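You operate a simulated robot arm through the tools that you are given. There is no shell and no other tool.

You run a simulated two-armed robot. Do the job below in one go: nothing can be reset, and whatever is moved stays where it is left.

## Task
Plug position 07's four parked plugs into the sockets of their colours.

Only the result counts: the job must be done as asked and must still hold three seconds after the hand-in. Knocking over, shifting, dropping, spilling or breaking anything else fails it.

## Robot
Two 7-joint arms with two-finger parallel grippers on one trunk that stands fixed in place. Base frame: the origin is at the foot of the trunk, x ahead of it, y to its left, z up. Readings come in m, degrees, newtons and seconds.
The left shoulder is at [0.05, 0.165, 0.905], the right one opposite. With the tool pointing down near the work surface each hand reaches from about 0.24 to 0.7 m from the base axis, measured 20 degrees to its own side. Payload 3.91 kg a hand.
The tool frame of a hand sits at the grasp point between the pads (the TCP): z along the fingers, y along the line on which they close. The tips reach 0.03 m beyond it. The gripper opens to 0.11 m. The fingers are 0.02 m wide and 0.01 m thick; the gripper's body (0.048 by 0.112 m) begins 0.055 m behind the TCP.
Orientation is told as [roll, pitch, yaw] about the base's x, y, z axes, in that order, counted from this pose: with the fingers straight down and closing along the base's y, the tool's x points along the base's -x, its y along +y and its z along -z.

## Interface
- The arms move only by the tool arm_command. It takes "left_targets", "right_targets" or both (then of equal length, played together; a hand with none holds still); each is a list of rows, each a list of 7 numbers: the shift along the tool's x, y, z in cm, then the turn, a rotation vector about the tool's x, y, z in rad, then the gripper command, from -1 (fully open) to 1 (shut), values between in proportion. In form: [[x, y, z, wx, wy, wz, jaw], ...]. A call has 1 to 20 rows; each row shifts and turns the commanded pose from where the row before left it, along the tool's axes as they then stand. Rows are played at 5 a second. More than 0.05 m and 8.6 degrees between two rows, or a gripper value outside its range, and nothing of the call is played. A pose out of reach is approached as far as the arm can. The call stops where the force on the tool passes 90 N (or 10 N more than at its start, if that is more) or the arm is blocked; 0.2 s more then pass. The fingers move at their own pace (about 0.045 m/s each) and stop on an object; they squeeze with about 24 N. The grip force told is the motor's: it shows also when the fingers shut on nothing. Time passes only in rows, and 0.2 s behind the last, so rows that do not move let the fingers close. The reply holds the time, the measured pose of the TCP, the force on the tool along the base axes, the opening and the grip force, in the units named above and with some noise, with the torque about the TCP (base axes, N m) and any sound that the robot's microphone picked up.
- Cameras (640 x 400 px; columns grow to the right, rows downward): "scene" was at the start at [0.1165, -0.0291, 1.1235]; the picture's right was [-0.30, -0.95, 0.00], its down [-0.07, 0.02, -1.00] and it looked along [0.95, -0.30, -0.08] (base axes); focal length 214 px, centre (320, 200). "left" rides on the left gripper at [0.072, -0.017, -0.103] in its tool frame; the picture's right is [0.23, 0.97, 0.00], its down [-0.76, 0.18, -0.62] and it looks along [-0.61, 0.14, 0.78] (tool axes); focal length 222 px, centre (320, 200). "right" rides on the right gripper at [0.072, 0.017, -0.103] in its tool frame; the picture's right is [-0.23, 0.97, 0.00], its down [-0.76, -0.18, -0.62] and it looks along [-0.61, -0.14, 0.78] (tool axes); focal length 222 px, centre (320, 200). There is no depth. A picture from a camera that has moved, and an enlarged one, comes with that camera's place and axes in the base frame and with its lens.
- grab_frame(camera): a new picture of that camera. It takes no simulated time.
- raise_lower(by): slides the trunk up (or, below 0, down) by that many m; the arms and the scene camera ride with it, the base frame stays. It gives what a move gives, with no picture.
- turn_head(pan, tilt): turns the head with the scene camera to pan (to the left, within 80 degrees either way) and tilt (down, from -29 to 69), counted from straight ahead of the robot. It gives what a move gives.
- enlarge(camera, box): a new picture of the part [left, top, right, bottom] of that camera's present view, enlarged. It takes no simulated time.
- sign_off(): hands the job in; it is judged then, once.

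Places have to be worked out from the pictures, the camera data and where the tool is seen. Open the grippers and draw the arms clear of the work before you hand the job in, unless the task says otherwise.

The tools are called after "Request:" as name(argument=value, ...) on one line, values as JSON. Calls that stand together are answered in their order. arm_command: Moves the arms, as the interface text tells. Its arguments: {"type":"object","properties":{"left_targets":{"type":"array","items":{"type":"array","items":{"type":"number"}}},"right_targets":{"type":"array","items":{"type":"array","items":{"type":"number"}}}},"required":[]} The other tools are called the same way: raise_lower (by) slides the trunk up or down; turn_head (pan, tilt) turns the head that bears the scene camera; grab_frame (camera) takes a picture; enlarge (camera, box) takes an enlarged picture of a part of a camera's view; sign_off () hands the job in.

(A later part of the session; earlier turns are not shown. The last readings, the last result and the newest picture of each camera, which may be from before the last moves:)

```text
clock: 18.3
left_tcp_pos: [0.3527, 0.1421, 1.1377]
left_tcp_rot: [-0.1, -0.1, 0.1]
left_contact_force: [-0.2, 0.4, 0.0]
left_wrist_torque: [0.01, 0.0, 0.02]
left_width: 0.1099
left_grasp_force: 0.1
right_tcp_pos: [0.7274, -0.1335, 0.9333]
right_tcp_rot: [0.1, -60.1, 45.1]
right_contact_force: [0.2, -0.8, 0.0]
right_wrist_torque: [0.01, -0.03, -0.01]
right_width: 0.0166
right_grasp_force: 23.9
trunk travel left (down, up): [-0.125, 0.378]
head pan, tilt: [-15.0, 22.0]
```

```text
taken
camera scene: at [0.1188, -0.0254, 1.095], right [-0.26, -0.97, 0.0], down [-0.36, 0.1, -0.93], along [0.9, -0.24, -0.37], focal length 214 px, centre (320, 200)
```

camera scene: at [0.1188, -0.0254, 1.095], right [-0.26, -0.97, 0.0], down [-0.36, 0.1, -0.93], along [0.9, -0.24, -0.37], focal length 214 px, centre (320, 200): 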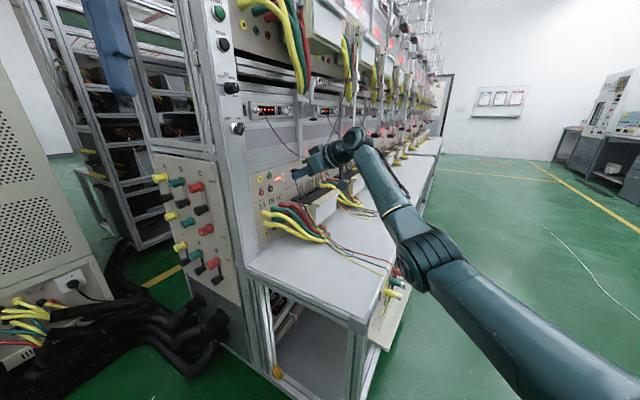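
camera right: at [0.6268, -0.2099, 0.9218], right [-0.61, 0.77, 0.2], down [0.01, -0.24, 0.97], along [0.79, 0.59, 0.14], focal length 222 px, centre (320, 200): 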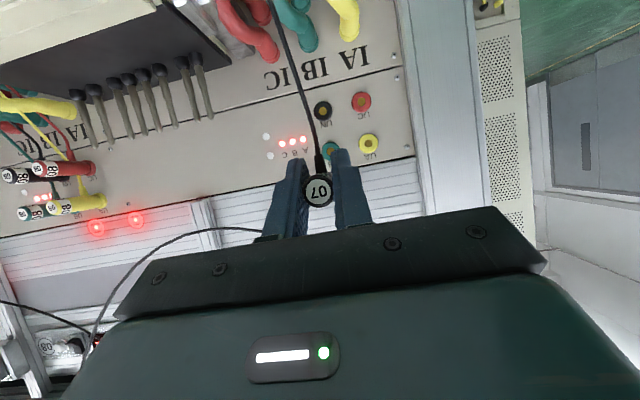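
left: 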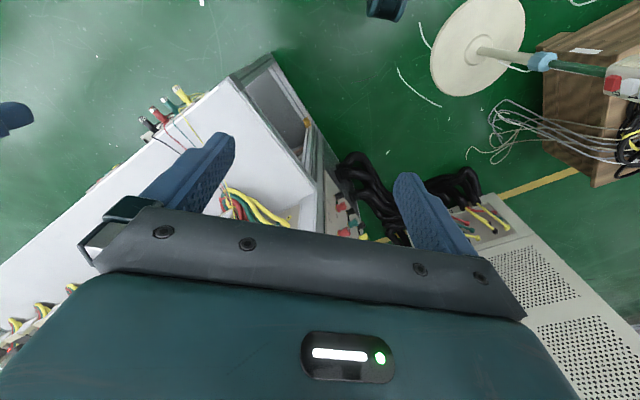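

The plug is in front of the panel. I lower to UN's height (z≈0.86) and measure the visible sockets from this closer wrist view.

Request:
arm_command(right_targets=[[3.204, 0, 1.85, 0, 0, 0, 1], [3.204, 0, 1.85, 0, 0, 0, 1], [0, 0, 0, 0, 0, 0, 1], [0, 0, 0, 0, 0, 0, 1]])

Request:
grab_frame(camera="right")

Request:
enlarge(camera="right", box=[270, 80, 430, 200])

Request:
enlarge(camera="scene", box=[240, 150, 320, 210])

```text
clock: 19.3
left_tcp_pos: [0.3531, 0.1422, 1.1376]
left_tcp_rot: [0.0, 0.0, 0.1]
left_contact_force: [-0.9, 0.7, -0.5]
left_wrist_torque: [-0.01, 0.02, 0.01]
left_width: 0.1099
left_grasp_force: 0.1
right_tcp_pos: [0.725, -0.1317, 0.8612]
right_tcp_rot: [0.1, -60.1, 45.0]
right_contact_force: [0.0, -0.7, -0.8]
right_wrist_torque: [0.02, -0.01, 0.01]
right_width: 0.0164
right_grasp_force: 23.1
trunk travel left (down, up): [-0.125, 0.378]
head pan, tilt: [-15.0, 22.0]
```

```text
taken
camera right: at [0.6264, -0.2094, 0.8484], right [-0.61, 0.77, 0.2], down [0.01, -0.24, 0.97], along [0.79, 0.59, 0.14], focal length 222 px, centre (320, 200)
```

right: 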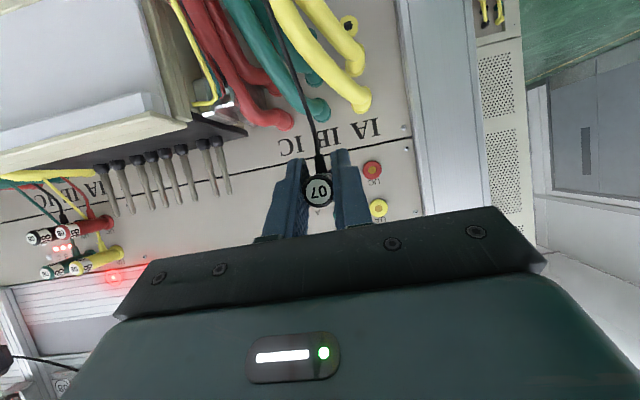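

```text
3.33 times, centred on (350, 140) of right
camera zoom: at [0.6264, -0.2094, 0.8484], right [-0.61, 0.77, 0.2], down [0.01, -0.24, 0.97], along [0.79, 0.59, 0.14], focal length 740 px, centre (220, 400)
```

zoom: 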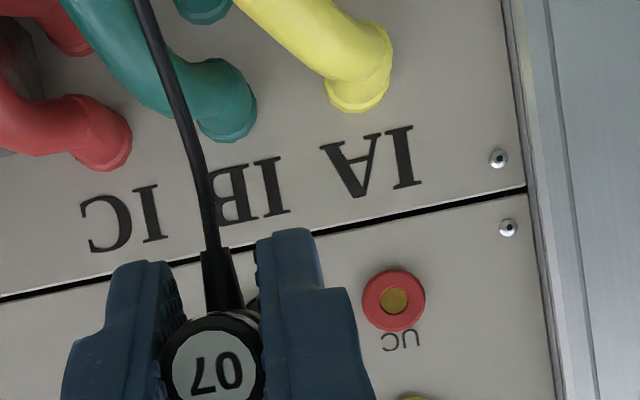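

```text
6.67 times, centred on (280, 180) of scene
camera zoom: at [0.1187, -0.0254, 1.095], right [-0.26, -0.97, 0.0], down [-0.36, 0.1, -0.93], along [0.9, -0.24, -0.37], focal length 1430 px, centre (587, 333)
```

zoom: 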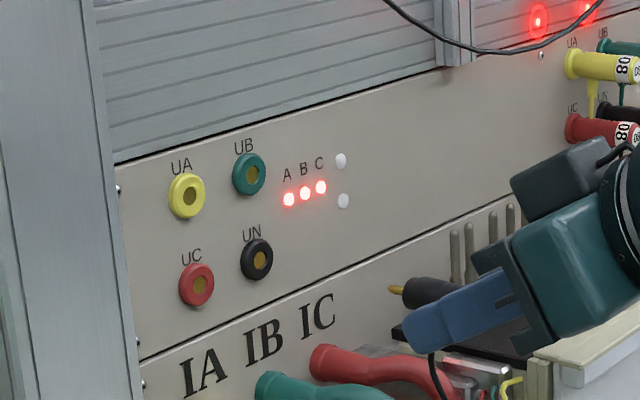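

The head camera clearly shows pin, plug and socket UN. I zoom in further to measure the offset between pin axis and the socket precisely.

Request:
enlarge(camera="scene", box=[265, 170, 305, 195])

Request:
enlarge(camera="scene", box=[245, 165, 285, 190])

Request:
enlarge(camera="right", box=[290, 150, 350, 210])

```text
16.00 times, centred on (285, 182) of scene
camera zoom: at [0.1187, -0.0254, 1.095], right [-0.26, -0.97, 0.0], down [-0.36, 0.1, -0.93], along [0.9, -0.24, -0.37], focal length 3432 px, centre (880, 480)
```

zoom: 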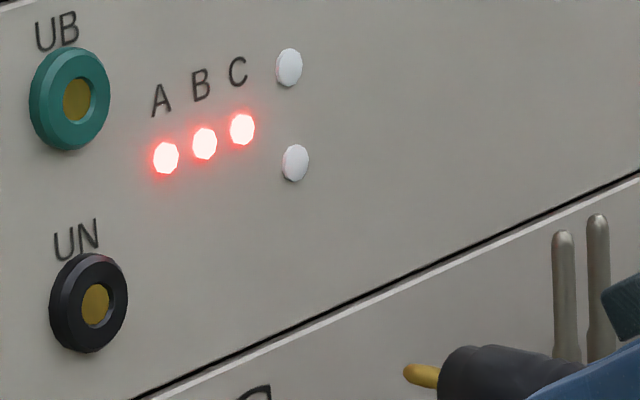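

```text
16.00 times, centred on (265, 178) of scene
camera zoom: at [0.1187, -0.0254, 1.095], right [-0.26, -0.97, 0.0], down [-0.36, 0.1, -0.93], along [0.9, -0.24, -0.37], focal length 3432 px, centre (1200, 560)
```

zoom: 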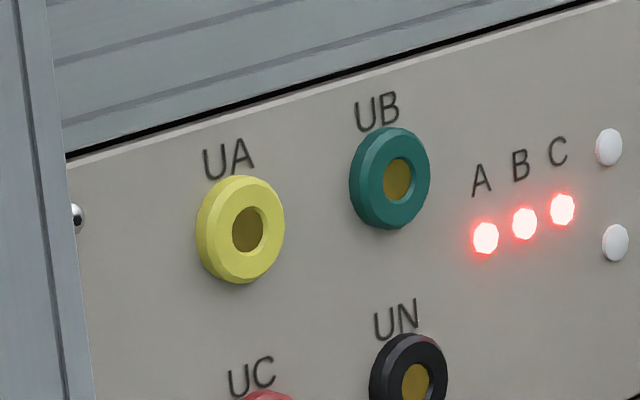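

```text
6.67 times, centred on (320, 180) of right
camera zoom: at [0.6264, -0.2094, 0.8484], right [-0.61, 0.77, 0.2], down [0.01, -0.24, 0.97], along [0.79, 0.59, 0.14], focal length 1481 px, centre (320, 333)
```

zoom: 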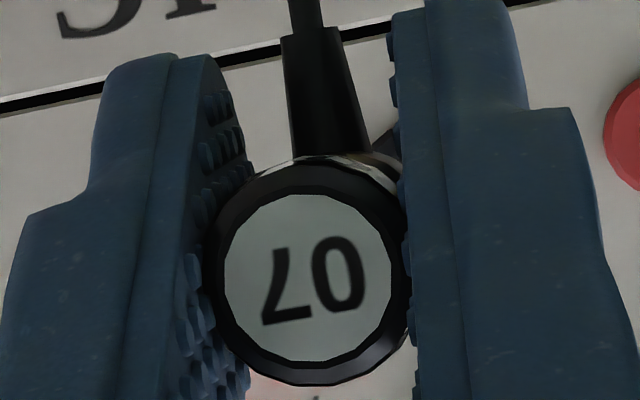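

Pin tip measures about (e,z)=(0.6065,0.8605) against socket UN (0.6065,0.860), so they are aligned within ~1.5 mm. I advance 6.5 cm so the pin stops ~1.5 cm short and check again.

Request:
arm_command(right_targets=[[-0.8125, 0, 1.407, 0, 0, 0, 1], [-0.8125, 0, 1.407, 0, 0, 0, 1], [-0.8125, 0, 1.407, 0, 0, 0, 1], [-0.8125, 0, 1.407, 0, 0, 0, 1], [0, 0, 0, 0, 0, 0, 1], [0, 0, 0, 0, 0, 0, 1]])

Request:
enlarge(camera="scene", box=[255, 165, 295, 190])

Request:
grab_frame(camera="right")

Request:
grab_frame(camera="left")

```text
clock: 20.7
left_tcp_pos: [0.3522, 0.1417, 1.1379]
left_tcp_rot: [-0.1, 0.0, 0.0]
left_contact_force: [-0.6, -0.7, 1.0]
left_wrist_torque: [0.01, 0.01, -0.02]
left_width: 0.1098
left_grasp_force: 0.1
right_tcp_pos: [0.7712, -0.0859, 0.8608]
right_tcp_rot: [0.0, -60.1, 45.0]
right_contact_force: [0.1, -0.2, 0.1]
right_wrist_torque: [0.02, -0.01, 0.02]
right_width: 0.0164
right_grasp_force: 24.1
trunk travel left (down, up): [-0.125, 0.378]
head pan, tilt: [-15.0, 22.0]
```

```text
16.00 times, centred on (275, 178) of scene
camera zoom: at [0.1188, -0.0254, 1.095], right [-0.26, -0.97, 0.0], down [-0.36, 0.1, -0.93], along [0.9, -0.24, -0.37], focal length 3432 px, centre (1040, 560)
```

zoom: 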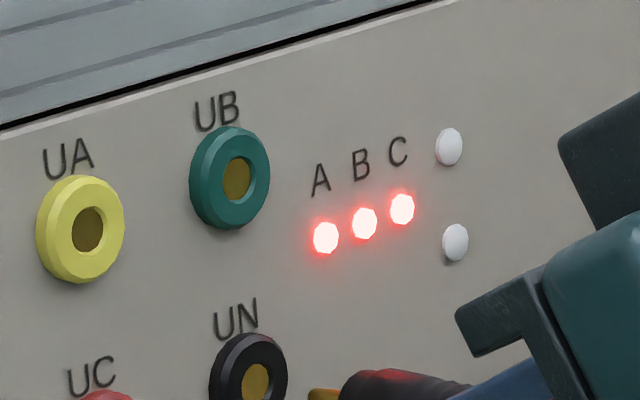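

```text
taken
camera right: at [0.6722, -0.163, 0.8489], right [-0.61, 0.77, 0.2], down [0.01, -0.24, 0.97], along [0.79, 0.59, 0.14], focal length 222 px, centre (320, 200)
```

right: 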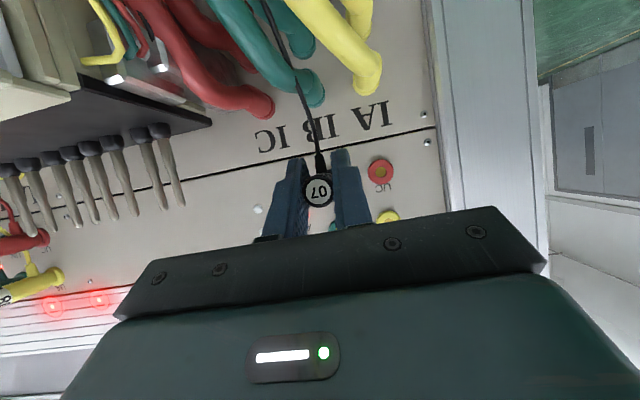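

```text
taken
camera left: at [0.2803, 0.1245, 1.2413], right [-0.23, 0.97, 0.0], down [0.76, 0.18, 0.62], along [0.61, 0.14, -0.78], focal length 222 px, centre (320, 200)
```

left: 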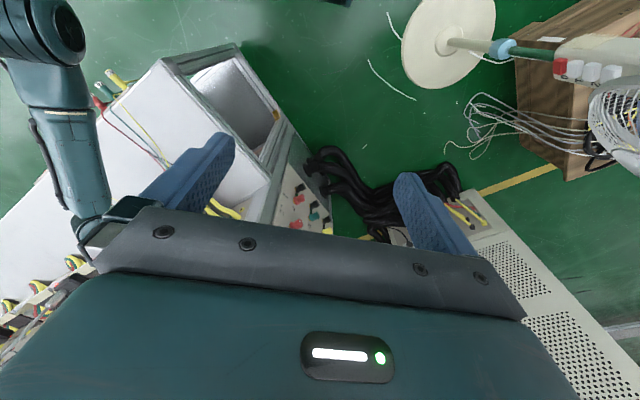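

I need the crop lower to see pin and socket UN together.

Request:
enlarge(camera="scene", box=[257, 178, 297, 203])

Request:
enlarge(camera="right", box=[250, 130, 410, 230])

```text
16.00 times, centred on (277, 190) of scene
camera zoom: at [0.1188, -0.0254, 1.095], right [-0.26, -0.97, 0.0], down [-0.36, 0.1, -0.93], along [0.9, -0.24, -0.37], focal length 3432 px, centre (1008, 352)
```

zoom: 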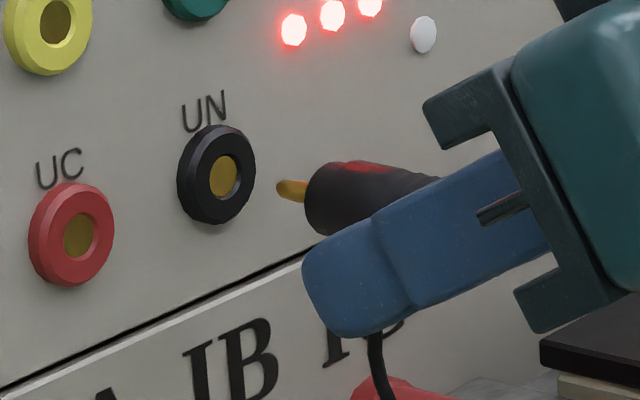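

```text
4.00 times, centred on (330, 180) of right
camera zoom: at [0.6722, -0.163, 0.8489], right [-0.61, 0.77, 0.2], down [0.01, -0.24, 0.97], along [0.79, 0.59, 0.14], focal length 888 px, centre (280, 280)
```

zoom: 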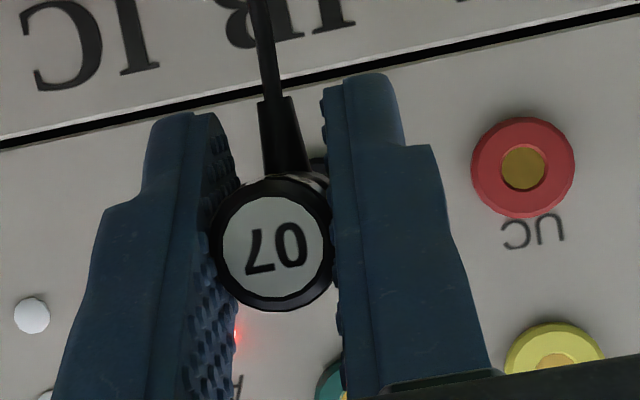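

Combining both views, the pin should shift ~1.2 mm toward -e, and the pin tip is ~14.5 mm from the socket face. I make that correction and advance 14 mm in small steps.

Request:
arm_command(right_targets=[[0, 0.12, 0, 0, 0, 0, 1], [-0.14, 0, 0.2425, 0, 0, 0, 1], [-0.14, 0, 0.2425, 0, 0, 0, 1], [-0.14, 0, 0.2425, 0, 0, 0, 1], [-0.14, 0, 0.2425, 0, 0, 0, 1], [-0.14, 0, 0.2425, 0, 0, 0, 1], [0, 0, 0, 0, 0, 0, 1]])

Request:
enlarge(camera="scene", box=[257, 178, 297, 203])

Request:
enlarge(camera="right", box=[250, 130, 410, 230])

```text
clock: 22.3
left_tcp_pos: [0.3531, 0.1418, 1.1373]
left_tcp_rot: [-0.1, -0.2, 0.0]
left_contact_force: [-0.1, 0.1, -0.6]
left_wrist_torque: [0.0, 0.0, -0.02]
left_width: 0.1102
left_grasp_force: 0.1
right_tcp_pos: [0.7739, -0.0788, 0.8615]
right_tcp_rot: [-0.1, -60.1, 45.0]
right_contact_force: [0.1, 0.0, -0.8]
right_wrist_torque: [-0.03, 0.02, -0.02]
right_width: 0.0165
right_grasp_force: 24.5
right hand out of reach, approached as far as the arm can: row 5
trunk travel left (down, up): [-0.125, 0.378]
head pan, tilt: [-15.0, 22.0]
```

```text
16.00 times, centred on (277, 190) of scene
camera zoom: at [0.1188, -0.0254, 1.095], right [-0.26, -0.97, 0.0], down [-0.36, 0.1, -0.93], along [0.9, -0.24, -0.37], focal length 3432 px, centre (1008, 352)
```

zoom: 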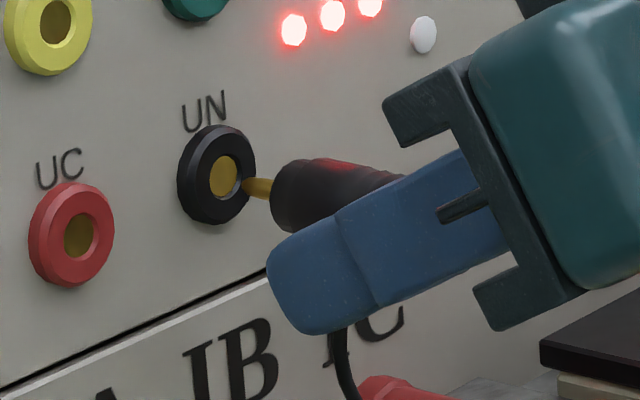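

```text
4.00 times, centred on (330, 180) of right
camera zoom: at [0.6755, -0.1561, 0.8487], right [-0.61, 0.77, 0.2], down [0.01, -0.24, 0.97], along [0.79, 0.59, 0.14], focal length 888 px, centre (280, 280)
```

zoom: 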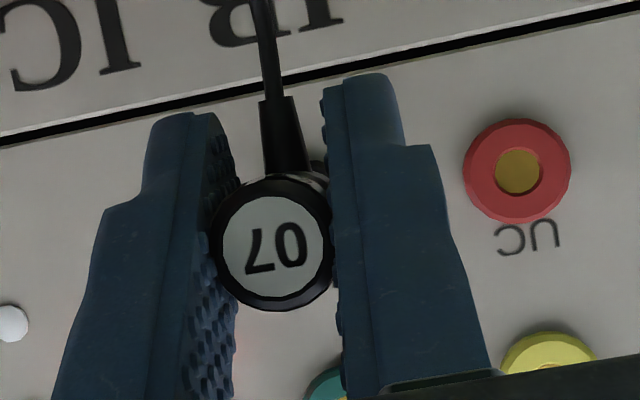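

The pin is well aligned with UN but the arm ran out of reach ~2 cm short with this 30° tilt. I'll back off, re-park the black plug, and regrasp with a flatter tilt (15°) farther back on the plug, which gives ~3 cm more reach.

Request:
arm_command(right_targets=[[1.0, 0, -1.732, 0, 0, 0, 1], [1.0, 0, -1.732, 0, 0, 0, 1], [1.0, 0, -1.732, 0, 0, 0, 1], [1.0, 0, -1.732, 0, 0, 0, 1], [0, 0, 0, 0, 0, 0, 1], [0, 0, 0, 0, 0, 0, 1]])

Request:
grab_frame(camera="right")

Request:
grab_frame(camera="scene")

```text
clock: 23.7
left_tcp_pos: [0.3536, 0.1425, 1.1383]
left_tcp_rot: [-0.1, -0.2, 0.1]
left_contact_force: [0.5, 0.1, -0.5]
left_wrist_torque: [0.01, -0.02, 0.0]
left_width: 0.1099
left_grasp_force: 0.1
right_tcp_pos: [0.775, -0.1344, 0.8665]
right_tcp_rot: [0.0, -60.0, 45.1]
right_contact_force: [0.1, 0.7, -0.3]
right_wrist_torque: [0.01, 0.03, 0.01]
right_width: 0.0165
right_grasp_force: 24.1
right hand out of reach, approached as far as the arm can: row 1, 2, 3, 4
trunk travel left (down, up): [-0.125, 0.378]
head pan, tilt: [-15.0, 22.0]
```

```text
taken
camera right: at [0.6747, -0.211, 0.8539], right [-0.61, 0.77, 0.2], down [0.01, -0.24, 0.97], along [0.79, 0.59, 0.13], focal length 222 px, centre (320, 200)
```

right: 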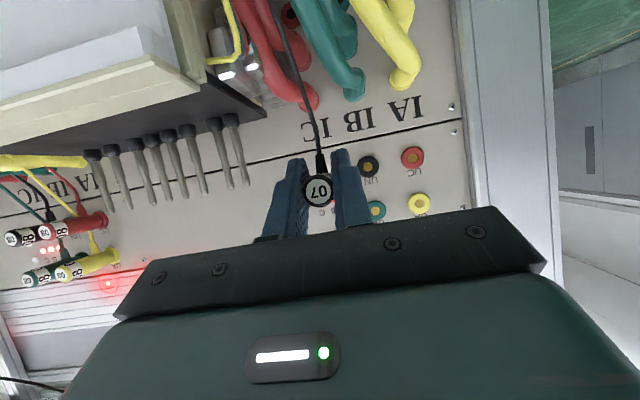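

```text
taken
camera scene: at [0.1188, -0.0254, 1.095], right [-0.26, -0.97, 0.0], down [-0.36, 0.1, -0.93], along [0.9, -0.24, -0.37], focal length 214 px, centre (320, 200)
```

scene: 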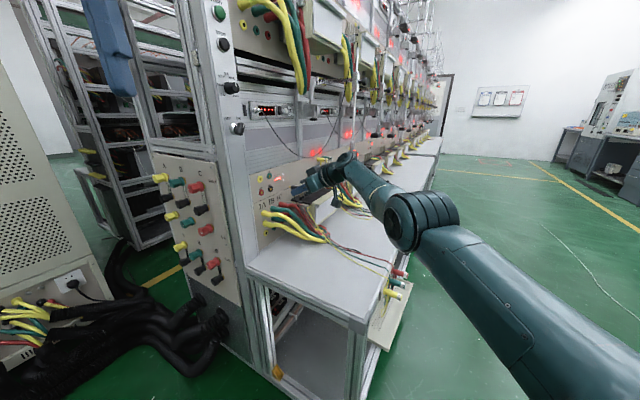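

The hand ended displaced sideways (the solver seems stuck at the reach limit). I hold still briefly to see whether it converges to the commanded pose.

Request:
arm_command(right_targets=[[0, 0, 0, 0, 0, 0, 1], [0, 0, 0, 0, 0, 0, 1], [0, 0, 0, 0, 0, 0, 1]])

```text
clock: 24.5
left_tcp_pos: [0.3526, 0.1424, 1.1373]
left_tcp_rot: [-0.2, -0.1, 0.1]
left_contact_force: [-1.5, 1.0, -0.4]
left_wrist_torque: [0.03, 0.0, -0.01]
left_width: 0.1098
left_grasp_force: 0.0
right_tcp_pos: [0.7741, -0.1339, 0.8651]
right_tcp_rot: [0.1, -60.0, 45.0]
right_contact_force: [-0.2, 0.7, -0.9]
right_wrist_torque: [-0.01, 0.03, 0.01]
right_width: 0.0167
right_grasp_force: 24.1
trunk travel left (down, up): [-0.125, 0.378]
head pan, tilt: [-15.0, 22.0]
```

The commanded pose seems reset to where the arm stands, with the arm nearly straight (x won't shrink). I try a small move straight back along -x.

Request:
arm_command(right_targets=[[0.7072, 1.4142, -1.2248, 0, 0, 0, 1], [0.7072, 1.4142, -1.2248, 0, 0, 0, 1], [0, 0, 0, 0, 0, 0, 1]])

```text
clock: 25.3
left_tcp_pos: [0.3503, 0.1428, 1.1388]
left_tcp_rot: [0.0, -0.1, 0.0]
left_contact_force: [0.0, -0.2, 0.5]
left_wrist_torque: [-0.02, -0.02, 0.0]
left_width: 0.11
left_grasp_force: 0.0
right_tcp_pos: [0.7328, -0.1351, 0.8663]
right_tcp_rot: [0.0, -60.0, 45.0]
right_contact_force: [0.3, 0.1, -1.0]
right_wrist_torque: [-0.02, 0.03, 0.0]
right_width: 0.0165
right_grasp_force: 23.8
trunk travel left (down, up): [-0.125, 0.378]
head pan, tilt: [-15.0, 22.0]
```

It responds again. I retrace: up to z≈0.935, then back over the bench to in front of the black park socket.

Request:
arm_command(right_targets=[[-3.03, 0, -1.75, 0, 0, 0, 1], [-3.03, 0, -1.75, 0, 0, 0, 1], [1.8675, -1.201, -3.235, 0, 0, 0, 1], [1.8675, -1.201, -3.235, 0, 0, 0, 1], [1.8675, -1.201, -3.235, 0, 0, 0, 1], [1.8675, -1.201, -3.235, 0, 0, 0, 1], [1.8675, -1.201, -3.235, 0, 0, 0, 1], [1.8675, -1.201, -3.235, 0, 0, 0, 1], [1.8675, -1.201, -3.235, 0, 0, 0, 1], [1.8675, -1.201, -3.235, 0, 0, 0, 1], [1.8675, -1.201, -3.235, 0, 0, 0, 1], [1.8675, -1.201, -3.235, 0, 0, 0, 1], [0, 0, 0, 0, 0, 0, 1]])

Request:
grab_frame(camera="right")

Request:
turn_head(pan=-38, tilt=38)

```text
clock: 28.1
left_tcp_pos: [0.352, 0.143, 1.138]
left_tcp_rot: [-0.2, -0.1, 0.1]
left_contact_force: [-0.4, -0.9, -0.4]
left_wrist_torque: [0.02, -0.05, 0.0]
left_width: 0.1101
left_grasp_force: 0.0
right_tcp_pos: [0.5535, -0.4846, 0.9358]
right_tcp_rot: [0.1, -60.1, 45.1]
right_contact_force: [-0.4, -0.1, -0.4]
right_wrist_torque: [0.03, -0.01, 0.02]
right_width: 0.0166
right_grasp_force: 24.1
trunk travel left (down, up): [-0.125, 0.378]
head pan, tilt: [-15.0, 22.0]
```

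```text
taken
camera right: at [0.4547, -0.5605, 0.9227], right [-0.61, 0.77, 0.2], down [0.01, -0.24, 0.97], along [0.79, 0.59, 0.14], focal length 222 px, centre (320, 200)
```

right: 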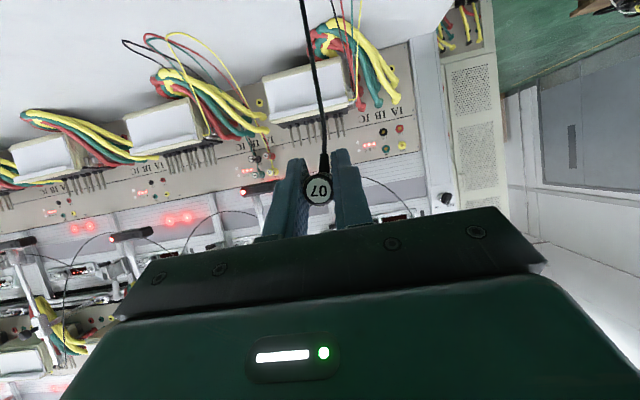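

```text
clock: 29.0
left_tcp_pos: [0.3521, 0.1425, 1.137]
left_tcp_rot: [-0.2, -0.2, 0.2]
left_contact_force: [0.0, 0.9, 0.1]
left_wrist_torque: [0.02, -0.03, 0.02]
left_width: 0.11
left_grasp_force: 0.1
right_tcp_pos: [0.5542, -0.4832, 0.9352]
right_tcp_rot: [-0.1, -60.0, 45.0]
right_contact_force: [0.4, -0.1, -0.4]
right_wrist_torque: [0.04, -0.01, -0.02]
right_width: 0.0165
right_grasp_force: 24.3
trunk travel left (down, up): [-0.125, 0.378]
head pan, tilt: [-38.0, 38.0]
```

The hand is at n≈0.05, e≈0.734, exactly above the parking column. I retreat 2 cm and descend to z≈0.634 in front of the black park socket.

Request:
arm_command(right_targets=[[1.0, 0, -1.732, 0, 0, 0, 1], [3.264, 0, 1.884, 0, 0, 0, 1], [3.264, 0, 1.884, 0, 0, 0, 1], [3.264, 0, 1.884, 0, 0, 0, 1], [3.264, 0, 1.884, 0, 0, 0, 1], [3.264, 0, 1.884, 0, 0, 0, 1], [3.264, 0, 1.884, 0, 0, 0, 1], [3.264, 0, 1.884, 0, 0, 0, 1], [3.264, 0, 1.884, 0, 0, 0, 1], [0, 0, 0, 0, 0, 0, 1], [0, 0, 0, 0, 0, 0, 1]])

Request:
enlarge(camera="right", box=[220, 100, 420, 220])

Request:
enlarge(camera="scene", box=[290, 160, 360, 210])

```text
clock: 31.4
left_tcp_pos: [0.3521, 0.1415, 1.1384]
left_tcp_rot: [-0.1, -0.1, 0.1]
left_contact_force: [-0.7, -0.1, 0.7]
left_wrist_torque: [0.02, 0.01, 0.02]
left_width: 0.11
left_grasp_force: 0.1
right_tcp_pos: [0.5407, -0.4982, 0.634]
right_tcp_rot: [0.0, -60.0, 44.9]
right_contact_force: [-0.6, -0.4, -0.8]
right_wrist_torque: [0.03, -0.04, -0.01]
right_width: 0.0166
right_grasp_force: 24.0
trunk travel left (down, up): [-0.125, 0.378]
head pan, tilt: [-38.0, 38.0]
```

```text
3.20 times, centred on (320, 160) of right
camera zoom: at [0.4413, -0.5751, 0.6215], right [-0.61, 0.77, 0.2], down [0.01, -0.24, 0.97], along [0.79, 0.59, 0.14], focal length 711 px, centre (320, 328)
```

zoom: 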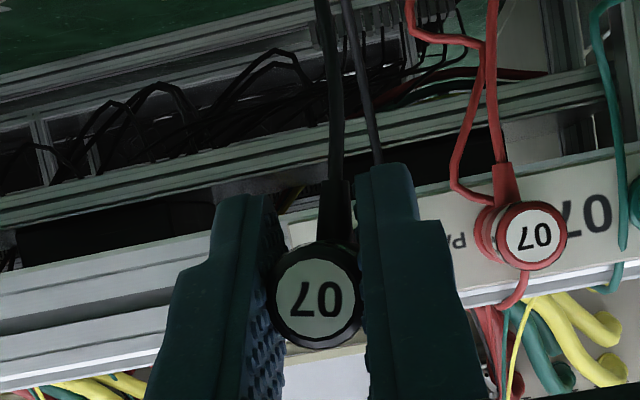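

```text
8.00 times, centred on (325, 185) of scene
camera zoom: at [0.0971, -0.0545, 1.0698], right [-0.62, -0.79, 0.0], down [-0.49, 0.38, -0.79], along [0.62, -0.48, -0.62], focal length 1716 px, centre (280, 320)
```

zoom: 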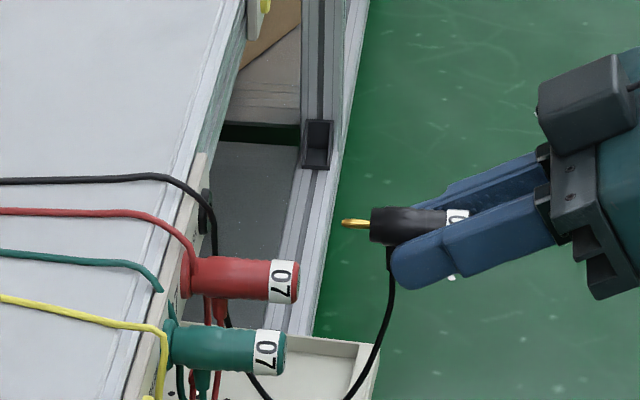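

The plug is lined up in front of the empty black park socket. I advance 5.5 cm so that the pin is just short of the hole, then check.

Request:
arm_command(right_targets=[[-0.6875, 0, 1.191, 0, 0, 0, 1], [-0.6875, 0, 1.191, 0, 0, 0, 1], [-0.6875, 0, 1.191, 0, 0, 0, 1], [-0.6875, 0, 1.191, 0, 0, 0, 1], [0, 0, 0, 0, 0, 0, 1], [0, 0, 0, 0, 0, 0, 1]])

Request:
enlarge(camera="scene", box=[300, 170, 340, 195])

Request:
enlarge(camera="right", box=[220, 100, 420, 220])

```text
clock: 32.8
left_tcp_pos: [0.3537, 0.1423, 1.1393]
left_tcp_rot: [-0.2, -0.1, 0.1]
left_contact_force: [-0.8, -0.1, -0.4]
left_wrist_torque: [0.02, 0.01, -0.02]
left_width: 0.1097
left_grasp_force: 0.1
right_tcp_pos: [0.5782, -0.459, 0.6352]
right_tcp_rot: [0.0, -60.0, 45.0]
right_contact_force: [-0.2, -0.2, -1.4]
right_wrist_torque: [-0.02, 0.0, 0.04]
right_width: 0.0168
right_grasp_force: 24.4
trunk travel left (down, up): [-0.125, 0.378]
head pan, tilt: [-38.0, 38.0]
```

```text
16.00 times, centred on (320, 182) of scene
camera zoom: at [0.0972, -0.0545, 1.0698], right [-0.62, -0.79, 0.0], down [-0.49, 0.38, -0.79], along [0.62, -0.48, -0.62], focal length 3432 px, centre (320, 480)
```

zoom: 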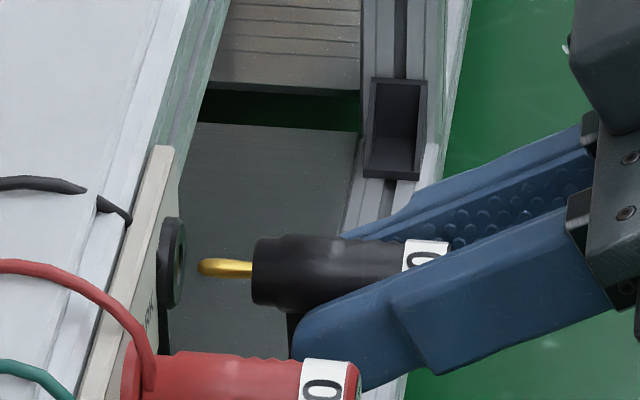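

```text
3.20 times, centred on (320, 160) of right
camera zoom: at [0.4798, -0.5356, 0.6223], right [-0.61, 0.77, 0.2], down [0.01, -0.24, 0.97], along [0.79, 0.59, 0.14], focal length 711 px, centre (320, 328)
```

zoom: 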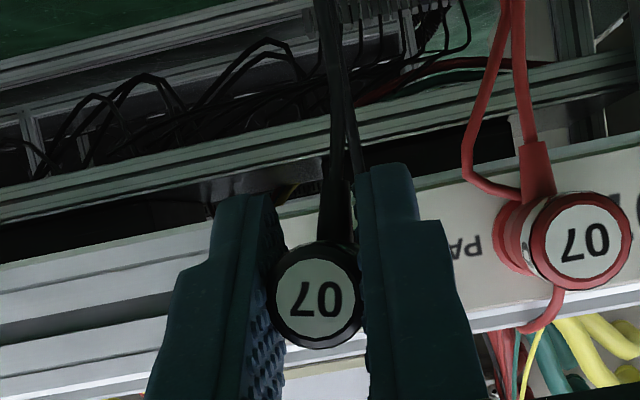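

The pin lines up with the hole within ~1 mm. I push 10 mm in small steps and watch the force.

Request:
arm_command(right_targets=[[-0.125, 0, 0.2165, 0, 0, 0, 1], [-0.125, 0, 0.2165, 0, 0, 0, 1], [-0.125, 0, 0.2165, 0, 0, 0, 1], [-0.125, 0, 0.2165, 0, 0, 0, 1], [0, 0, 0, 0, 0, 0, 1]])

Request:
enlarge(camera="scene", box=[300, 170, 340, 195])

```text
clock: 34.0
left_tcp_pos: [0.3523, 0.1412, 1.1389]
left_tcp_rot: [-0.2, -0.1, 0.2]
left_contact_force: [-0.8, -0.3, 0.5]
left_wrist_torque: [0.03, -0.03, -0.01]
left_width: 0.1097
left_grasp_force: 0.1
right_tcp_pos: [0.5857, -0.4515, 0.6344]
right_tcp_rot: [0.0, -60.0, 45.0]
right_contact_force: [-0.6, -2.2, -1.2]
right_wrist_torque: [0.02, -0.05, -0.03]
right_width: 0.0167
right_grasp_force: 24.2
trunk travel left (down, up): [-0.125, 0.378]
head pan, tilt: [-38.0, 38.0]
```

```text
16.00 times, centred on (320, 182) of scene
camera zoom: at [0.0971, -0.0546, 1.0698], right [-0.62, -0.79, 0.0], down [-0.49, 0.38, -0.79], along [0.62, -0.48, -0.62], focal length 3432 px, centre (320, 480)
```

zoom: 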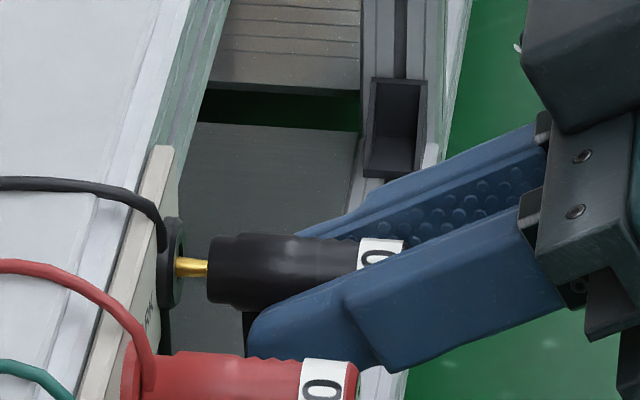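

The pin has entered the park socket with only ~2 N. I push on another 10 mm to seat it.

Request:
arm_command(right_targets=[[-0.125, 0, 0.2165, 0, 0, 0, 1], [-0.125, 0, 0.2165, 0, 0, 0, 1], [-0.125, 0, 0.2165, 0, 0, 0, 1], [-0.125, 0, 0.2165, 0, 0, 0, 1], [0, 0, 0, 0, 0, 0, 1]])

Request:
enlarge(camera="scene", box=[300, 170, 340, 195])

```text
clock: 35.2
left_tcp_pos: [0.3493, 0.1411, 1.1397]
left_tcp_rot: [-0.1, -0.2, 0.1]
left_contact_force: [-1.2, 0.1, -0.2]
left_wrist_torque: [0.02, -0.02, 0.0]
left_width: 0.11
left_grasp_force: 0.0
right_tcp_pos: [0.5927, -0.4442, 0.6331]
right_tcp_rot: [-0.1, -60.1, 45.0]
right_contact_force: [-18.8, -11.4, 3.7]
right_wrist_torque: [-0.06, -0.03, 0.02]
right_width: 0.0167
right_grasp_force: 24.0
trunk travel left (down, up): [-0.125, 0.378]
head pan, tilt: [-38.0, 38.0]
```

```text
16.00 times, centred on (320, 182) of scene
camera zoom: at [0.0961, -0.0548, 1.0699], right [-0.62, -0.79, 0.0], down [-0.48, 0.38, -0.79], along [0.62, -0.48, -0.61], focal length 3432 px, centre (320, 480)
```

zoom: 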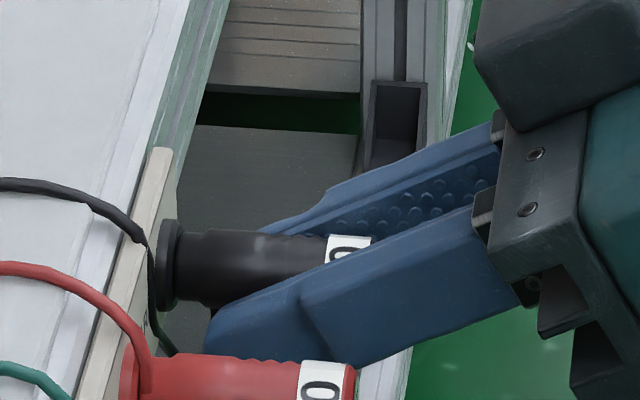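

The plug is fully seated in the park socket again (22 N push). I open the jaws and back out along the axis.

Request:
arm_command(right_targets=[[0.05, 0, -0.0866, 0, 0, 0, 0.345], [0, 0, 0, 0, 0, 0, 0.345], [0, 0, 0, 0, 0, 0, 0.345], [0.75, 0, -1.299, 0, 0, 0, 0.345], [0.75, 0, -1.299, 0, 0, 0, 0.345], [0.75, 0, -1.299, 0, 0, 0, 0.345], [0.75, 0, -1.299, 0, 0, 0, 0.345], [0.75, 0, -1.299, 0, 0, 0, 0.345], [0, 0, 0, 0, 0, 0, 0.345]])

Request:
enlarge(camera="scene", box=[290, 160, 360, 210])

Request:
enlarge(camera="right", box=[220, 80, 420, 220])

```text
clock: 37.2
left_tcp_pos: [0.3522, 0.1419, 1.1378]
left_tcp_rot: [-0.1, -0.1, 0.1]
left_contact_force: [-0.3, 0.6, 0.2]
left_wrist_torque: [0.02, 0.04, 0.02]
left_width: 0.1098
left_grasp_force: 0.0
right_tcp_pos: [0.538, -0.4989, 0.6338]
right_tcp_rot: [-0.1, -60.2, 45.0]
right_contact_force: [0.0, 0.0, 0.1]
right_wrist_torque: [0.03, 0.03, -0.01]
right_width: 0.0359
right_grasp_force: 0.1
trunk travel left (down, up): [-0.125, 0.378]
head pan, tilt: [-38.0, 38.0]
```

```text
8.00 times, centred on (325, 185) of scene
camera zoom: at [0.0971, -0.0545, 1.0698], right [-0.62, -0.79, 0.0], down [-0.49, 0.38, -0.79], along [0.62, -0.48, -0.62], focal length 1716 px, centre (280, 320)
```

zoom: 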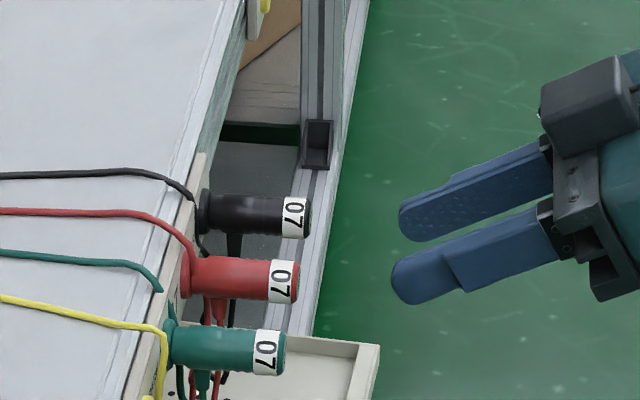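

```text
2.86 times, centred on (320, 150) of right
camera zoom: at [0.4397, -0.5751, 0.6214], right [-0.61, 0.77, 0.2], down [0.01, -0.24, 0.97], along [0.79, 0.59, 0.14], focal length 635 px, centre (320, 343)
```

zoom: 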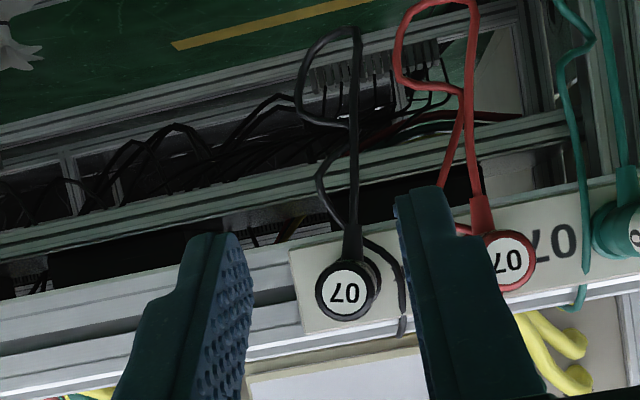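

The black plug is safely re-parked. I flatten the hand to a 15° tilt and do an empty dry run toward UN to verify the reach before regrasping.

Request:
arm_command(right_targets=[[0, 0, 0, 0, -0.1309, 0, 0.345], [0, 0, 0, 0, -0.1309, 0, 0.345], [-3.622, 0, -0.97, 0, 0, 0, 0.345], [-3.622, 0, -0.97, 0, 0, 0, 0.345], [-3.622, 0, -0.97, 0, 0, 0, 0.345], [-3.622, 0, -0.97, 0, 0, 0, 0.345], [-3.622, 0, -0.97, 0, 0, 0, 0.345], [-3.622, 0, -0.97, 0, 0, 0, 0.345], [-3.622, 0, -0.97, 0, 0, 0, 0.345], [-3.622, 0, -0.97, 0, 0, 0, 0.345], [-1.013, 1.29, 3.782, 0, 0, 0, 0.345], [-1.013, 1.29, 3.782, 0, 0, 0, 0.345], [-1.013, 1.29, 3.782, 0, 0, 0, 0.345], [-1.013, 1.29, 3.782, 0, 0, 0, 0.345], [-1.013, 1.29, 3.782, 0, 0, 0, 0.345], [-1.013, 1.29, 3.782, 0, 0, 0, 0.345], [-1.013, 1.29, 3.782, 0, 0, 0, 0.345], [-1.013, 1.29, 3.782, 0, 0, 0, 0.345], [-1.013, 1.29, 3.782, 0, 0, 0, 0.345], [-1.013, 1.29, 3.782, 0, 0, 0, 0.345]])

Request:
turn_head(pan=-15, tilt=22)

Request:
grab_frame(camera="scene")

Request:
grab_frame(camera="right")

```text
clock: 41.4
left_tcp_pos: [0.3526, 0.142, 1.1384]
left_tcp_rot: [-0.2, -0.2, 0.1]
left_contact_force: [-0.3, 0.0, -0.1]
left_wrist_torque: [0.0, -0.02, 0.01]
left_width: 0.1098
left_grasp_force: 0.1
right_tcp_pos: [0.7245, -0.1316, 0.9341]
right_tcp_rot: [-0.1, -75.0, 45.1]
right_contact_force: [-0.1, -0.6, 1.0]
right_wrist_torque: [-0.01, -0.01, 0.04]
right_width: 0.036
right_grasp_force: 0.1
trunk travel left (down, up): [-0.125, 0.378]
head pan, tilt: [-38.0, 38.0]
```

```text
clock: 42.2
left_tcp_pos: [0.3524, 0.1426, 1.1383]
left_tcp_rot: [-0.1, -0.1, 0.1]
left_contact_force: [0.0, 0.4, -0.2]
left_wrist_torque: [0.01, 0.01, 0.0]
left_width: 0.11
left_grasp_force: 0.1
right_tcp_pos: [0.725, -0.1312, 0.9345]
right_tcp_rot: [-0.1, -74.9, 45.0]
right_contact_force: [-0.6, 0.1, 1.1]
right_wrist_torque: [0.05, 0.02, -0.01]
right_width: 0.0361
right_grasp_force: 0.0
trunk travel left (down, up): [-0.125, 0.378]
head pan, tilt: [-15.0, 22.0]
```

```text
taken
camera scene: at [0.1187, -0.0254, 1.0949], right [-0.26, -0.97, 0.0], down [-0.36, 0.1, -0.93], along [0.9, -0.24, -0.38], focal length 214 px, centre (320, 200)
```

scene: 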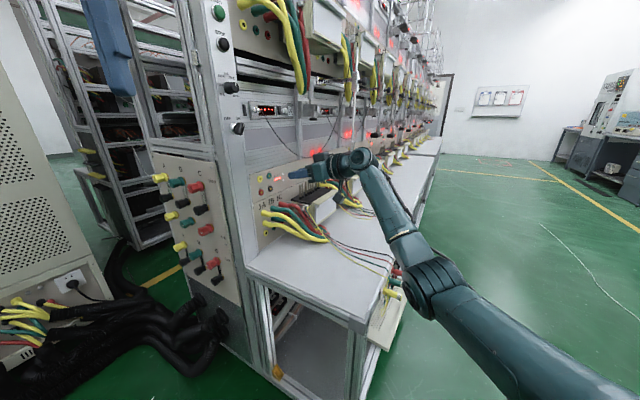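

```text
taken
camera right: at [0.6304, -0.2031, 0.8896], right [-0.65, 0.73, 0.22], down [-0.16, -0.41, 0.9], along [0.74, 0.55, 0.38], focal length 222 px, centre (320, 200)
```

right: 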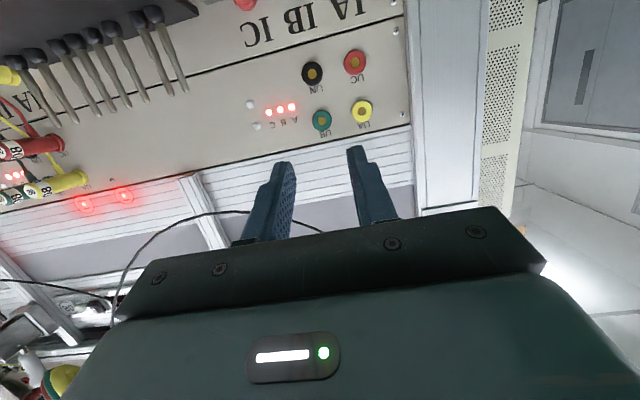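

Good pose and a clear view of all four sockets from close. I enlarge them for a precise measurement.

Request:
enlarge(camera="right", box=[290, 40, 390, 140])

Request:
enlarge(camera="scene", box=[255, 168, 295, 193])

```text
4.00 times, centred on (340, 90) of right
camera zoom: at [0.6304, -0.2031, 0.8896], right [-0.65, 0.73, 0.22], down [-0.16, -0.41, 0.9], along [0.74, 0.55, 0.38], focal length 888 px, centre (240, 640)
```

zoom: 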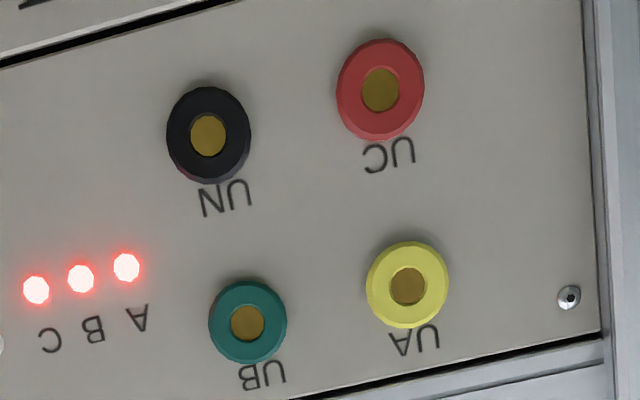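

```text
16.00 times, centred on (275, 180) of scene
camera zoom: at [0.1187, -0.0254, 1.0949], right [-0.26, -0.97, 0.0], down [-0.36, 0.1, -0.93], along [0.9, -0.24, -0.38], focal length 3432 px, centre (1040, 512)
```

zoom: 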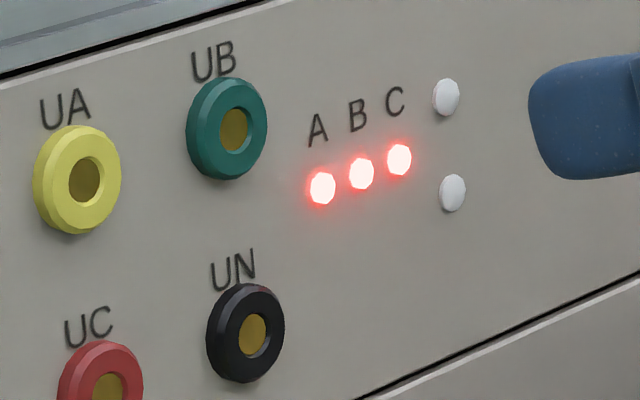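

Refined sockets (n≈0.546): UN e 0.606/z 0.861, UB 0.606/0.905, UA 0.564/0.905, UC 0.564/0.862. Now the dry run: lower and advance toward UN with empty fingers (staying ~2 cm off the panel).

Request:
arm_command(right_targets=[[3.55, 0, 0.95, 0, 0, 0, 0.345], [3.55, 0, 0.95, 0, 0, 0, 0.345], [-0.492, 0, 1.835, 0, 0, 0, 0.345], [-0.492, 0, 1.835, 0, 0, 0, 0.345], [-0.246, 0, 0.918, 0, 0, 0, 0.345], [-0.246, 0, 0.918, 0, 0, 0, 0.345], [0, 0, 0, 0, 0, 0, 0.345]])

Request:
grab_frame(camera="scene")

```text
clock: 43.8
left_tcp_pos: [0.353, 0.1418, 1.1385]
left_tcp_rot: [-0.1, -0.1, 0.1]
left_contact_force: [-0.5, 0.3, 0.2]
left_wrist_torque: [0.0, 0.02, 0.0]
left_width: 0.1102
left_grasp_force: 0.1
right_tcp_pos: [0.7661, -0.0905, 0.8606]
right_tcp_rot: [0.0, -75.0, 45.2]
right_contact_force: [-0.5, 0.1, 0.0]
right_wrist_torque: [0.01, 0.0, -0.01]
right_width: 0.0362
right_grasp_force: 0.0
trunk travel left (down, up): [-0.125, 0.378]
head pan, tilt: [-15.0, 22.0]
```

```text
taken
camera scene: at [0.1188, -0.0253, 1.095], right [-0.26, -0.97, 0.0], down [-0.36, 0.1, -0.93], along [0.9, -0.24, -0.37], focal length 214 px, centre (320, 200)
```

scene: 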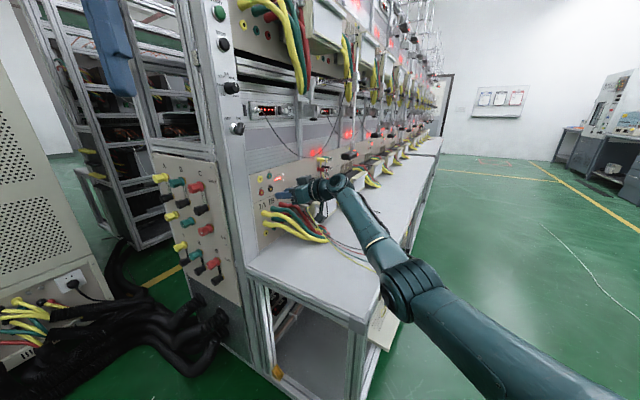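

No reach problem so far at n=0.478. I continue in small steps to n≈0.503.

Request:
arm_command(right_targets=[[-0.168, 0, 0.628, 0, 0, 0, 0.345], [-0.168, 0, 0.628, 0, 0, 0, 0.345], [-0.168, 0, 0.628, 0, 0, 0, 0.345], [-0.168, 0, 0.628, 0, 0, 0, 0.345], [0, 0, 0, 0, 0, 0, 0.345]])

```text
clock: 45.0
left_tcp_pos: [0.3521, 0.1423, 1.1389]
left_tcp_rot: [0.0, -0.1, 0.2]
left_contact_force: [0.0, -0.4, 0.2]
left_wrist_torque: [-0.02, -0.02, -0.01]
left_width: 0.11
left_grasp_force: 0.0
right_tcp_pos: [0.7847, -0.0703, 0.8595]
right_tcp_rot: [0.0, -74.9, 45.1]
right_contact_force: [0.0, -1.0, 0.5]
right_wrist_torque: [-0.01, 0.01, 0.02]
right_width: 0.0363
right_grasp_force: 0.1
trunk travel left (down, up): [-0.125, 0.378]
head pan, tilt: [-15.0, 22.0]
```

Reach is verified to n≈0.505, more than needed. I retreat and return to the parked plugs.

Request:
arm_command(right_targets=[[0.259, 0, -0.966, 0, 0, 0, 0.345], [0.259, 0, -0.966, 0, 0, 0, 0.345], [0.518, 0, -1.932, 0, 0, 0, 0.345], [0.518, 0, -1.932, 0, 0, 0, 0.345], [0.518, 0, -1.932, 0, 0, 0, 0.345], [0, 0, 0, 0, 0, 0, 0.345]])

```text
clock: 46.4
left_tcp_pos: [0.3521, 0.1422, 1.1371]
left_tcp_rot: [-0.1, 0.0, 0.1]
left_contact_force: [0.3, 0.0, 0.8]
left_wrist_torque: [-0.06, 0.04, -0.01]
left_width: 0.1099
left_grasp_force: 0.1
right_tcp_pos: [0.7262, -0.1285, 0.86]
right_tcp_rot: [0.2, -75.1, 44.9]
right_contact_force: [0.1, 0.4, 0.6]
right_wrist_torque: [0.01, 0.0, -0.03]
right_width: 0.0363
right_grasp_force: 0.0
trunk travel left (down, up): [-0.125, 0.378]
head pan, tilt: [-15.0, 22.0]
```

Position is n≈0.423, e≈0.605. I go up, back across, and down to in front of the black plug at n≈0.03, z≈0.634.

Request:
arm_command(right_targets=[[-3.574, 0, -0.958, 0, 0, 0, 0.345], [-3.574, 0, -0.958, 0, 0, 0, 0.345], [1.017, -1.287, -3.796, 0, 0, 0, 0.345], [1.017, -1.287, -3.796, 0, 0, 0, 0.345], [1.017, -1.287, -3.796, 0, 0, 0, 0.345], [1.017, -1.287, -3.796, 0, 0, 0, 0.345], [1.017, -1.287, -3.796, 0, 0, 0, 0.345], [1.017, -1.287, -3.796, 0, 0, 0, 0.345], [1.017, -1.287, -3.796, 0, 0, 0, 0.345], [1.017, -1.287, -3.796, 0, 0, 0, 0.345], [1.017, -1.287, -3.796, 0, 0, 0, 0.345], [1.017, -1.287, -3.796, 0, 0, 0, 0.345], [3.622, 0, 0.9705, 0, 0, 0, 0.345], [3.622, 0, 0.9705, 0, 0, 0, 0.345], [3.622, 0, 0.9705, 0, 0, 0, 0.345], [3.622, 0, 0.9705, 0, 0, 0, 0.345], [3.622, 0, 0.9705, 0, 0, 0, 0.345], [3.622, 0, 0.9705, 0, 0, 0, 0.345], [3.622, 0, 0.9705, 0, 0, 0, 0.345], [3.622, 0, 0.9705, 0, 0, 0, 0.345]])

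Request:
turn_head(pan=-38, tilt=38)

Request:
enlarge(camera="scene", box=[290, 160, 360, 210])

Request:
enlarge(camera="right", box=[220, 80, 420, 220])

```text
clock: 50.6
left_tcp_pos: [0.3515, 0.1423, 1.1387]
left_tcp_rot: [-0.1, -0.1, 0.1]
left_contact_force: [-0.4, 0.2, -0.6]
left_wrist_torque: [0.01, 0.01, -0.03]
left_width: 0.11
left_grasp_force: 0.1
right_tcp_pos: [0.5415, -0.4979, 0.6338]
right_tcp_rot: [-0.3, -75.1, 45.3]
right_contact_force: [0.5, -0.3, 0.7]
right_wrist_torque: [0.04, 0.01, 0.0]
right_width: 0.0361
right_grasp_force: 0.0
trunk travel left (down, up): [-0.125, 0.378]
head pan, tilt: [-15.0, 22.0]
```

```text
clock: 51.5
left_tcp_pos: [0.353, 0.1415, 1.1385]
left_tcp_rot: [-0.1, 0.0, 0.2]
left_contact_force: [0.4, -0.2, -0.8]
left_wrist_torque: [0.03, -0.03, 0.0]
left_width: 0.1102
left_grasp_force: 0.1
right_tcp_pos: [0.541, -0.4981, 0.6336]
right_tcp_rot: [0.1, -75.1, 45.0]
right_contact_force: [-0.3, 1.0, 0.2]
right_wrist_torque: [-0.04, -0.03, 0.0]
right_width: 0.0362
right_grasp_force: 0.0
trunk travel left (down, up): [-0.125, 0.378]
head pan, tilt: [-38.0, 38.0]
```

```text
8.00 times, centred on (325, 185) of scene
camera zoom: at [0.0972, -0.0545, 1.0698], right [-0.61, -0.79, 0.0], down [-0.49, 0.38, -0.79], along [0.62, -0.48, -0.62], focal length 1716 px, centre (280, 320)
```

zoom: 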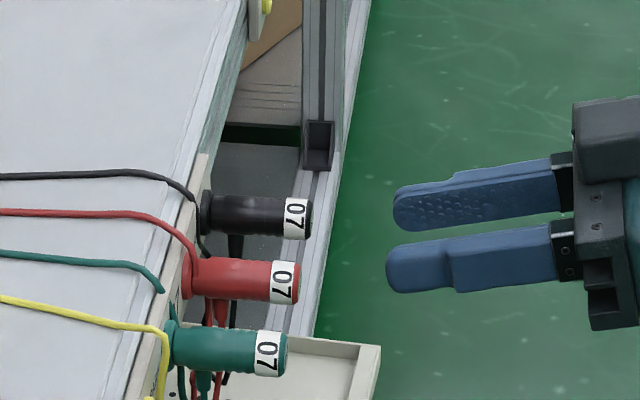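

```text
2.86 times, centred on (320, 150) of right
camera zoom: at [0.4466, -0.5694, 0.5898], right [-0.65, 0.73, 0.22], down [-0.16, -0.41, 0.9], along [0.74, 0.55, 0.38], focal length 635 px, centre (320, 343)
```

zoom: 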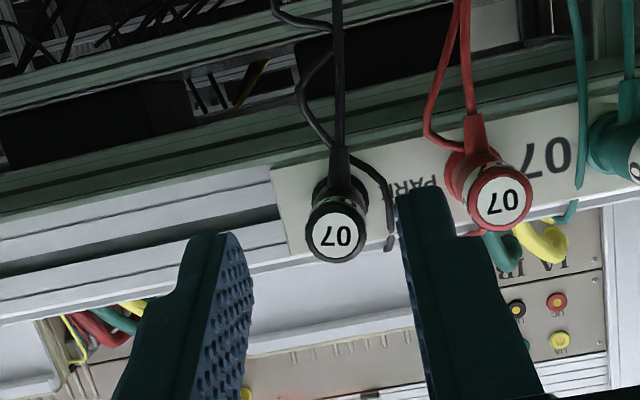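

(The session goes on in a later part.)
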